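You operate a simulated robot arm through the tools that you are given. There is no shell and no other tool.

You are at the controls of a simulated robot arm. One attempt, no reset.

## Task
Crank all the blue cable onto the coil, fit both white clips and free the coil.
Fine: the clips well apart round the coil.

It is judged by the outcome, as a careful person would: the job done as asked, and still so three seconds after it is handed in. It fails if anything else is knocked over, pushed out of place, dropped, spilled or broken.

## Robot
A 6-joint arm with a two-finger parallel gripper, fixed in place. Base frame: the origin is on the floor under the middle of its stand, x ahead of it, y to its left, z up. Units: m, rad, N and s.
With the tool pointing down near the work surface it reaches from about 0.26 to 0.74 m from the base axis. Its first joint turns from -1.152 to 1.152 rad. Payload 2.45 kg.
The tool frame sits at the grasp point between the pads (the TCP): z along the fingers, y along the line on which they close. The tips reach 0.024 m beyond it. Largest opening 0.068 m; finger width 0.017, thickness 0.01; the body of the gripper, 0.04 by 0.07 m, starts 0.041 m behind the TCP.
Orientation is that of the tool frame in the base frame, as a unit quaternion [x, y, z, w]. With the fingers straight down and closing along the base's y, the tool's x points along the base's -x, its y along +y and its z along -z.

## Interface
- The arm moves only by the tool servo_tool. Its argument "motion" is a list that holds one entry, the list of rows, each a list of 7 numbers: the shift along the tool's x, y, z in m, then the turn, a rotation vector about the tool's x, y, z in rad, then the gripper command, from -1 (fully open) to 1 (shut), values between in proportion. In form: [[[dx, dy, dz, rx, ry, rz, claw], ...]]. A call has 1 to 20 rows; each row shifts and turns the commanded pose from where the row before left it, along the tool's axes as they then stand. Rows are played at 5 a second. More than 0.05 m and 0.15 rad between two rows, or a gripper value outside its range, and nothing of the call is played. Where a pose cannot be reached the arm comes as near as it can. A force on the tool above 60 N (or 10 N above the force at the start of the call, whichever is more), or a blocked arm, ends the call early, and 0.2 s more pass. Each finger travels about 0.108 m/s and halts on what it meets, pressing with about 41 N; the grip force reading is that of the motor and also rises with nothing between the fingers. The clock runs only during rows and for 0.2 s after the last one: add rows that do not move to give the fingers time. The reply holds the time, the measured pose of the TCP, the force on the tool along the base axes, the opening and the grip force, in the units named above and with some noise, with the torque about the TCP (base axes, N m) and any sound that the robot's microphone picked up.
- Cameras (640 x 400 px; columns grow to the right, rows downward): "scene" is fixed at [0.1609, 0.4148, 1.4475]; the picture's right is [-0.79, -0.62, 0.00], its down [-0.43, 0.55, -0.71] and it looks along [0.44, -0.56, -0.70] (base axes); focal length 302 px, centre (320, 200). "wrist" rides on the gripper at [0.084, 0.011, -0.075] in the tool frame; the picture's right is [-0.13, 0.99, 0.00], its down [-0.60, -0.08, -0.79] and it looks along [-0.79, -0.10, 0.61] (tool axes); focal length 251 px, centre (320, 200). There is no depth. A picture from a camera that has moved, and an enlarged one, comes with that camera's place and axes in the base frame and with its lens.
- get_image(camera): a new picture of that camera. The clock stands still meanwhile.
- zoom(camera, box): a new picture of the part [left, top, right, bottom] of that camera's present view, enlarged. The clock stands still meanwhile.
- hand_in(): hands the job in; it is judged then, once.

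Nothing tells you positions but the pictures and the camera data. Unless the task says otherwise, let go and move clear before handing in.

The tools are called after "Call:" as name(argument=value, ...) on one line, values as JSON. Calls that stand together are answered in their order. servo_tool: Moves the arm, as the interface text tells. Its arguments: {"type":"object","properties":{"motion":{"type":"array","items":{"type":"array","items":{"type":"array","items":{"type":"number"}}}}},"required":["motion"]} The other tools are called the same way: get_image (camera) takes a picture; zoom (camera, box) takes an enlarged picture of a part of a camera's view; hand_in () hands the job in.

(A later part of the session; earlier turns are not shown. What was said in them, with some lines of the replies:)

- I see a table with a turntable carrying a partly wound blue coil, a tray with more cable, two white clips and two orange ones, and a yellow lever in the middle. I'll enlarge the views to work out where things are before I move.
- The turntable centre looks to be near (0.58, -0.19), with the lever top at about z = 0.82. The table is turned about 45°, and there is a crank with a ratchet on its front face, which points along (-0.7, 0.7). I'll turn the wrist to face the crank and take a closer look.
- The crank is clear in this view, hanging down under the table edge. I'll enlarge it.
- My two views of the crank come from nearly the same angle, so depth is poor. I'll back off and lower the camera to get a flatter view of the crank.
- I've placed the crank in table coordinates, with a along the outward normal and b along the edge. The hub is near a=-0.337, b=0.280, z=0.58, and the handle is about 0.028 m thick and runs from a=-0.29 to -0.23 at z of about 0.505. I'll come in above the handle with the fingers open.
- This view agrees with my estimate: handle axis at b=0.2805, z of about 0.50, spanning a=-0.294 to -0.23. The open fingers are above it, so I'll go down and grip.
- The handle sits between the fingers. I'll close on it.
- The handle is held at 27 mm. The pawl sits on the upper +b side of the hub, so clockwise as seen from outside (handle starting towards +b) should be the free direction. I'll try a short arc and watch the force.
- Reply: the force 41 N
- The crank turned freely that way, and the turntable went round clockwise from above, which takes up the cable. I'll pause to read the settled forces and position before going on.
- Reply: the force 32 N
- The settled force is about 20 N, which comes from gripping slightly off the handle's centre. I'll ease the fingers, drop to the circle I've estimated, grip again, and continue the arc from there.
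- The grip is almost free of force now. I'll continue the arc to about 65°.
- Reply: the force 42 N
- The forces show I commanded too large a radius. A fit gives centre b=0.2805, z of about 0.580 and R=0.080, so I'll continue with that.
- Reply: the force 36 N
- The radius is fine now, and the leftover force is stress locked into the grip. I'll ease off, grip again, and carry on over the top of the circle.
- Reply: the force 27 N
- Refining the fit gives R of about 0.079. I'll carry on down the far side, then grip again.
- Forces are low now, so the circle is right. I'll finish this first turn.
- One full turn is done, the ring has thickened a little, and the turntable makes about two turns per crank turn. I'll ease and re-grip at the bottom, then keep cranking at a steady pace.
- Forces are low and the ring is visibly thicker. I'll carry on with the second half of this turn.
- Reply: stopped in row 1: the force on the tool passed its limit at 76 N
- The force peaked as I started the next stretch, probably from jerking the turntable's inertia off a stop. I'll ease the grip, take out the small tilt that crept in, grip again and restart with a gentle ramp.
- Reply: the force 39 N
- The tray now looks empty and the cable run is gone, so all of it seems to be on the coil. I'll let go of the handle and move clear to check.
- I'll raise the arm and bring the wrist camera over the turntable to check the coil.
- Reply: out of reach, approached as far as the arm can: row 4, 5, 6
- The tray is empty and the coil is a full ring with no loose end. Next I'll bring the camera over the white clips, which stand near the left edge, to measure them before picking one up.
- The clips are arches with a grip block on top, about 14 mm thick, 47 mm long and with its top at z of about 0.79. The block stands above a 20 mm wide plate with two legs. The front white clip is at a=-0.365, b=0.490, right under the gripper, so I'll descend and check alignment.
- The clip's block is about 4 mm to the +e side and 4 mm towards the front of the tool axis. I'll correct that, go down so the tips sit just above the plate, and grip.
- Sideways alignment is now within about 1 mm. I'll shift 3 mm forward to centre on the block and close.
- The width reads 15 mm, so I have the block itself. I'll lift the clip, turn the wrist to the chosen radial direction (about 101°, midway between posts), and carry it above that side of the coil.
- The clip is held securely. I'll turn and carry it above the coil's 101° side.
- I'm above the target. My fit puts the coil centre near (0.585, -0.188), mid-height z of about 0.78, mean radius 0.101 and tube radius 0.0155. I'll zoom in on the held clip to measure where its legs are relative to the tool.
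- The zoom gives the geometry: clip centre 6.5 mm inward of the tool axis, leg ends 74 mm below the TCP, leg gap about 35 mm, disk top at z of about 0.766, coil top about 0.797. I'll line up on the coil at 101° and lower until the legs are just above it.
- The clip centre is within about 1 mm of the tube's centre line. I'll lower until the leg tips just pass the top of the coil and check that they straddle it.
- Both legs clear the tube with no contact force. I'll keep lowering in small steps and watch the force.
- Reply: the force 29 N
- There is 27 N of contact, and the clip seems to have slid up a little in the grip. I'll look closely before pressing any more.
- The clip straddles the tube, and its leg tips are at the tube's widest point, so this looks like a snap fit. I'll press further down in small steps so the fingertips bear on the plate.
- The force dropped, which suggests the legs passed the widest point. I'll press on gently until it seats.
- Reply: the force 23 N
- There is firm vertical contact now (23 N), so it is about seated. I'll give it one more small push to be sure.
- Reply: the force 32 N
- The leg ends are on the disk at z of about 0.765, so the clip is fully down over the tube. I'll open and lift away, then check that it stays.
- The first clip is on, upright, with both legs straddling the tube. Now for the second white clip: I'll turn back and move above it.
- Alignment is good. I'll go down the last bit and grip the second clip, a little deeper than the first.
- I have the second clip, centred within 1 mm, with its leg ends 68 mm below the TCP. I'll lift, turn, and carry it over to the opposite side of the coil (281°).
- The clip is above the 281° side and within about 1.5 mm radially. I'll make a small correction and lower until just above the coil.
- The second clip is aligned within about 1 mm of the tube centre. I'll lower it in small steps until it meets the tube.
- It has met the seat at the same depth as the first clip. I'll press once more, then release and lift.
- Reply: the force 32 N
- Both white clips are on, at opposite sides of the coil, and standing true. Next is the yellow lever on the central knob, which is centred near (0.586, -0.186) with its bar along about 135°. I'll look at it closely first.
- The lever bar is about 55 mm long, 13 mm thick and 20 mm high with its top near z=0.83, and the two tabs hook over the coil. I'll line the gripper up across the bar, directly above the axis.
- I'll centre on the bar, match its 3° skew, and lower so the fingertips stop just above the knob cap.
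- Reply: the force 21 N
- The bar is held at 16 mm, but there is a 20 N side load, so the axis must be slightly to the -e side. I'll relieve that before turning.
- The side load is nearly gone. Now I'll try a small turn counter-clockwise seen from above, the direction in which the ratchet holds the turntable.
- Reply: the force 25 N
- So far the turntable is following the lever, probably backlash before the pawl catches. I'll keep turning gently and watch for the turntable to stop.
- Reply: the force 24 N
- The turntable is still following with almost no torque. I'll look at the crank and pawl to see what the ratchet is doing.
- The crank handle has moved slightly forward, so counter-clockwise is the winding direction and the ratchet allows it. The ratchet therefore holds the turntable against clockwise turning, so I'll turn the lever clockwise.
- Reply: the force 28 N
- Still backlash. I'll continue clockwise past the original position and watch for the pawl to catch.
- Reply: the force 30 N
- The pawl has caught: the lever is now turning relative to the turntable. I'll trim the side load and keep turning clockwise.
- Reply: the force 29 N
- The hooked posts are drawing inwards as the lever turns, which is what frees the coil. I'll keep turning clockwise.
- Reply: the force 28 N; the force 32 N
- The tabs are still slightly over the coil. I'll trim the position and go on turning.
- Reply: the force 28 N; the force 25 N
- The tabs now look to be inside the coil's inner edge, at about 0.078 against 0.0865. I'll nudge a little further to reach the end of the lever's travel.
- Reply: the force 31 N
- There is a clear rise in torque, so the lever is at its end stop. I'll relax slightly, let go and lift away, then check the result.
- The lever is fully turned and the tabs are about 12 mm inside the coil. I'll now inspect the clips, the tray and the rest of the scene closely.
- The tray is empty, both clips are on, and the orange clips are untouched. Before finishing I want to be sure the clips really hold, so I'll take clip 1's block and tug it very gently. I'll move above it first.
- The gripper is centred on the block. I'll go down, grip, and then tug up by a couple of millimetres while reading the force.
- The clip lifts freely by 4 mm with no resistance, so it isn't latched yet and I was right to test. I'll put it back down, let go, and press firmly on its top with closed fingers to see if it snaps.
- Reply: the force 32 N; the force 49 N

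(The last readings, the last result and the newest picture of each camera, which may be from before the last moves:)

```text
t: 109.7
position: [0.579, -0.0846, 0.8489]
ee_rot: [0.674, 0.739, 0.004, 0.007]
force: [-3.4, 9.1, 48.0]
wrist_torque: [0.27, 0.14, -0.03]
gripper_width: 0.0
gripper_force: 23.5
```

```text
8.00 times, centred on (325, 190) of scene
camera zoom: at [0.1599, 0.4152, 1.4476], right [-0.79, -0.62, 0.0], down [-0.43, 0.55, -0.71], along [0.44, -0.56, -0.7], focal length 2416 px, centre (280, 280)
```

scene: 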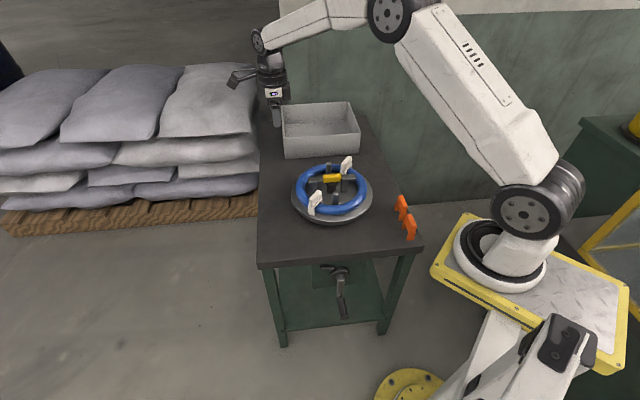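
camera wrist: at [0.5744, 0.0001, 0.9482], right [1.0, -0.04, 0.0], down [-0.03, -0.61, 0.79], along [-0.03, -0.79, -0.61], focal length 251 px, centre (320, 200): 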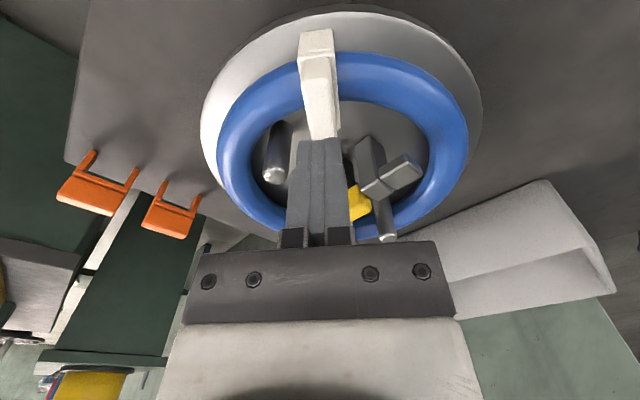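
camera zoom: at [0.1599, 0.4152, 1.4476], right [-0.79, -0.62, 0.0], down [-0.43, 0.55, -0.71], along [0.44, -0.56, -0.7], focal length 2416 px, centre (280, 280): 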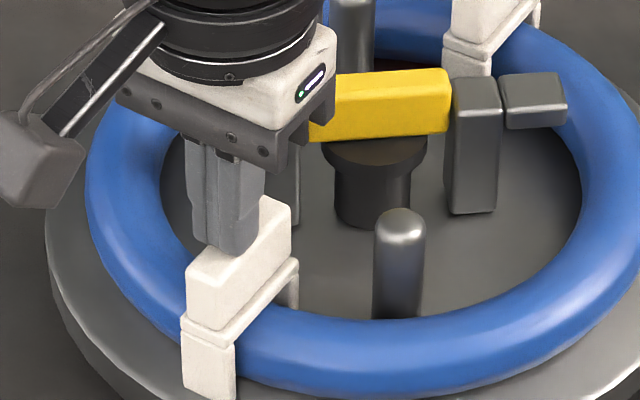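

Pressing to 48 N made no difference, so let me see how the clips are made. The orange ones are the same shape, so I'll zoom in on their legs.

Call:
servo_tool(motion=[[[0, 0, -0.01, 0, 0, 0, 1], [0, 0, -0.03, 0, 0, 0, 1], [0, 0, -0.03, 0, 0, 0, 0], [0, 0, 0, 0, 0, 0, 0]]])

Call:
zoom(camera="wrist", box=[40, 90, 220, 260])

Call:
get_image(camera="wrist")

Call:
zoom(camera="scene", box=[390, 190, 425, 245])

```text
t: 110.7
position: [0.5747, -0.0842, 0.9161]
ee_rot: [0.675, 0.738, 0.001, 0.001]
force: [0.2, -0.1, 0.4]
wrist_torque: [0.01, 0.0, 0.03]
gripper_width: 0.0343
gripper_force: 0.0
```

```text
2.35 times, centred on (130, 175) of wrist
camera zoom: at [0.5776, 0.0002, 0.9921], right [1.0, -0.04, 0.0], down [-0.03, -0.61, 0.79], along [-0.03, -0.79, -0.61], focal length 592 px, centre (767, 259)
```

zoom: 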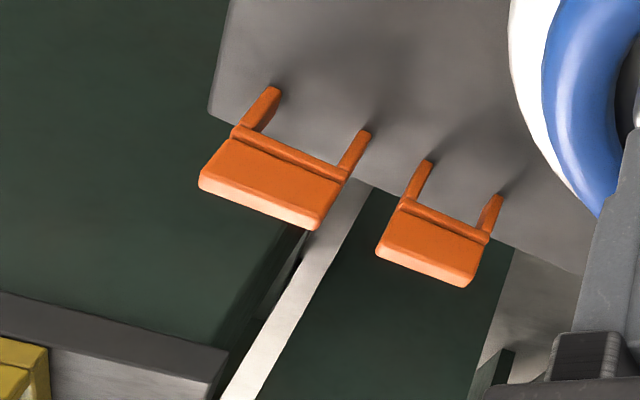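

```text
taken
camera wrist: at [0.5776, 0.0002, 0.9921], right [1.0, -0.04, 0.0], down [-0.03, -0.61, 0.79], along [-0.03, -0.79, -0.61], focal length 251 px, centre (320, 200)
```

wrist: 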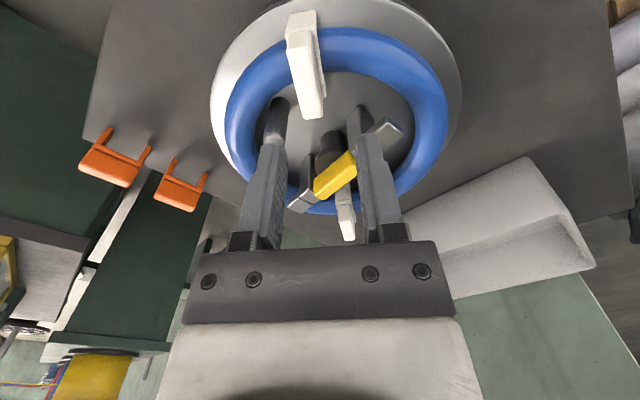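

```text
7.27 times, centred on (408, 218) of scene
camera zoom: at [0.1609, 0.4148, 1.4475], right [-0.79, -0.62, 0.0], down [-0.43, 0.55, -0.71], along [0.44, -0.56, -0.7], focal length 2196 px, centre (-316, 73)
```

zoom: 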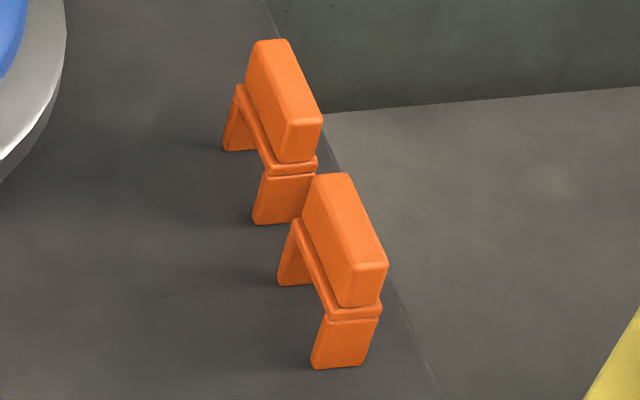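

The clips are plain U-shapes with straight legs and no snap lips, so sitting astride the tube and pressed fully down is how they fit, and both are. I'll withdraw the arm well clear and take a last look.

Call:
servo_tool(motion=[[[0, 0, -0.045, 0, 0, 0, 0], [0, 0, -0.045, 0, 0, 0, 0], [0, 0, -0.045, 0, 0, 0, -0.5], [0, -0.04, -0.02, 0, 0, 0, -1], [0, -0.04, 0, 0, 0, 0, -1], [0, -0.04, 0, 0, 0, 0, -1], [0, 0, 0, 0, 0, 0, -1], [0, 0, 0, 0, 0, 0, -1]]])

Call:
get_image(camera="scene")

Call:
zoom(camera="scene", box=[280, 150, 390, 230])

Call:
get_image(camera="wrist")

```text
t: 112.5
position: [0.455, -0.0931, 1.07]
ee_rot: [0.674, 0.738, 0.001, 0.002]
force: [0.3, -0.3, 0.3]
wrist_torque: [-0.01, 0.0, 0.01]
gripper_width: 0.068
gripper_force: 0.1
```

```text
taken
```

scene: 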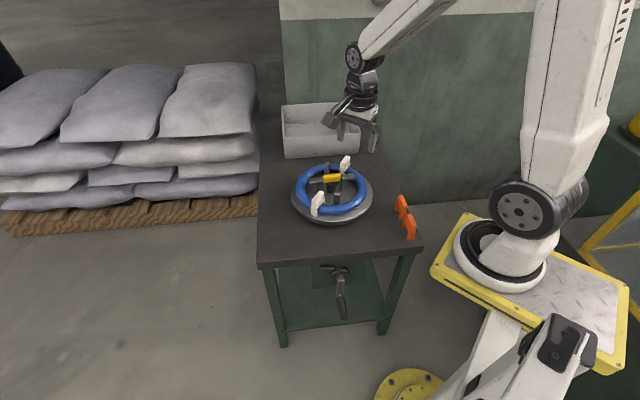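

```text
5.00 times, centred on (335, 190) of scene
camera zoom: at [0.1609, 0.4148, 1.4475], right [-0.79, -0.62, 0.0], down [-0.43, 0.55, -0.71], along [0.44, -0.56, -0.7], focal length 1510 px, centre (245, 250)
```

zoom: 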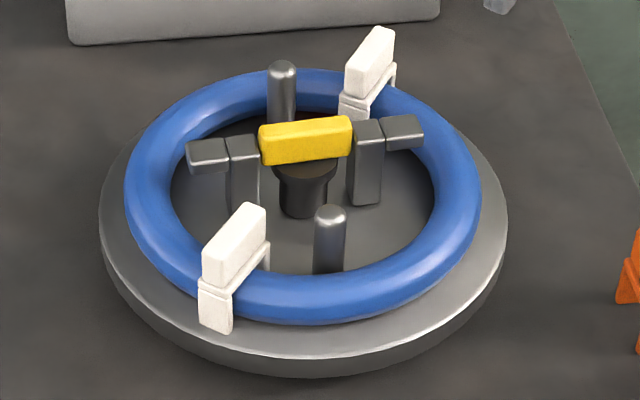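

```text
taken
camera wrist: at [0.4591, -0.0096, 1.1455], right [1.0, -0.04, 0.0], down [-0.03, -0.61, 0.79], along [-0.03, -0.79, -0.61], focal length 251 px, centre (320, 200)
```

wrist: 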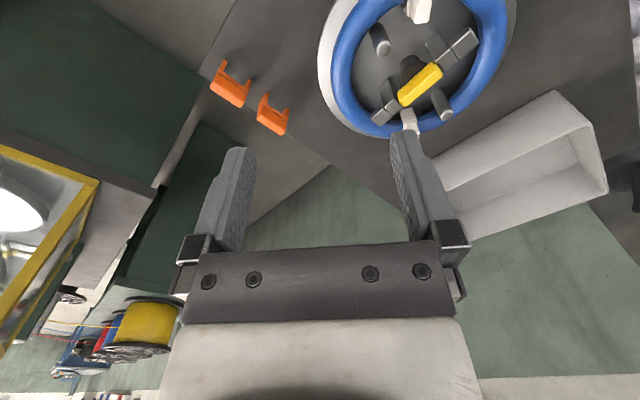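

The job is done as far as the views show:
- The tray is empty, and all the blue cable is on the coil.
- The two white clips sit fully down over the tube on opposite sides. They rest astride it and do not snap on; the one I tested lifted freely.
- The lever is at its stop, with both tabs drawn about 6 mm inside the coil's inner edge.
- The orange clips and tray are where they were, and the arm is clear, so I'm handing in.

Call:
hand_in()

```text
The job is handed in.
```

I cranked all the blue cable onto the coil, fitted both white clips on opposite sides, and freed the coil with the yellow lever. The job is handed in; no verdict has come back.

- **Cable:** the tray is empty, and I saw no loose end on the coil.
- **Clips:** both are pressed fully down over the cable ring, but they do not lock. I tugged one, and it lifted freely by about 4 mm. I then pressed it back with about 48 N and nothing snapped. Their legs are straight with no lips, so I took resting over the ring as the intended fit.
- **Coil:** the lever is at its end stop. By my estimate from the pictures, the two holding tabs now sit about 6 mm inside the coil's inner edge. I did not lift the coil to prove it is free.

The orange clips and the tray were not touched. I saw nothing knocked over or out of place, and the gripper is open and clear of the work.
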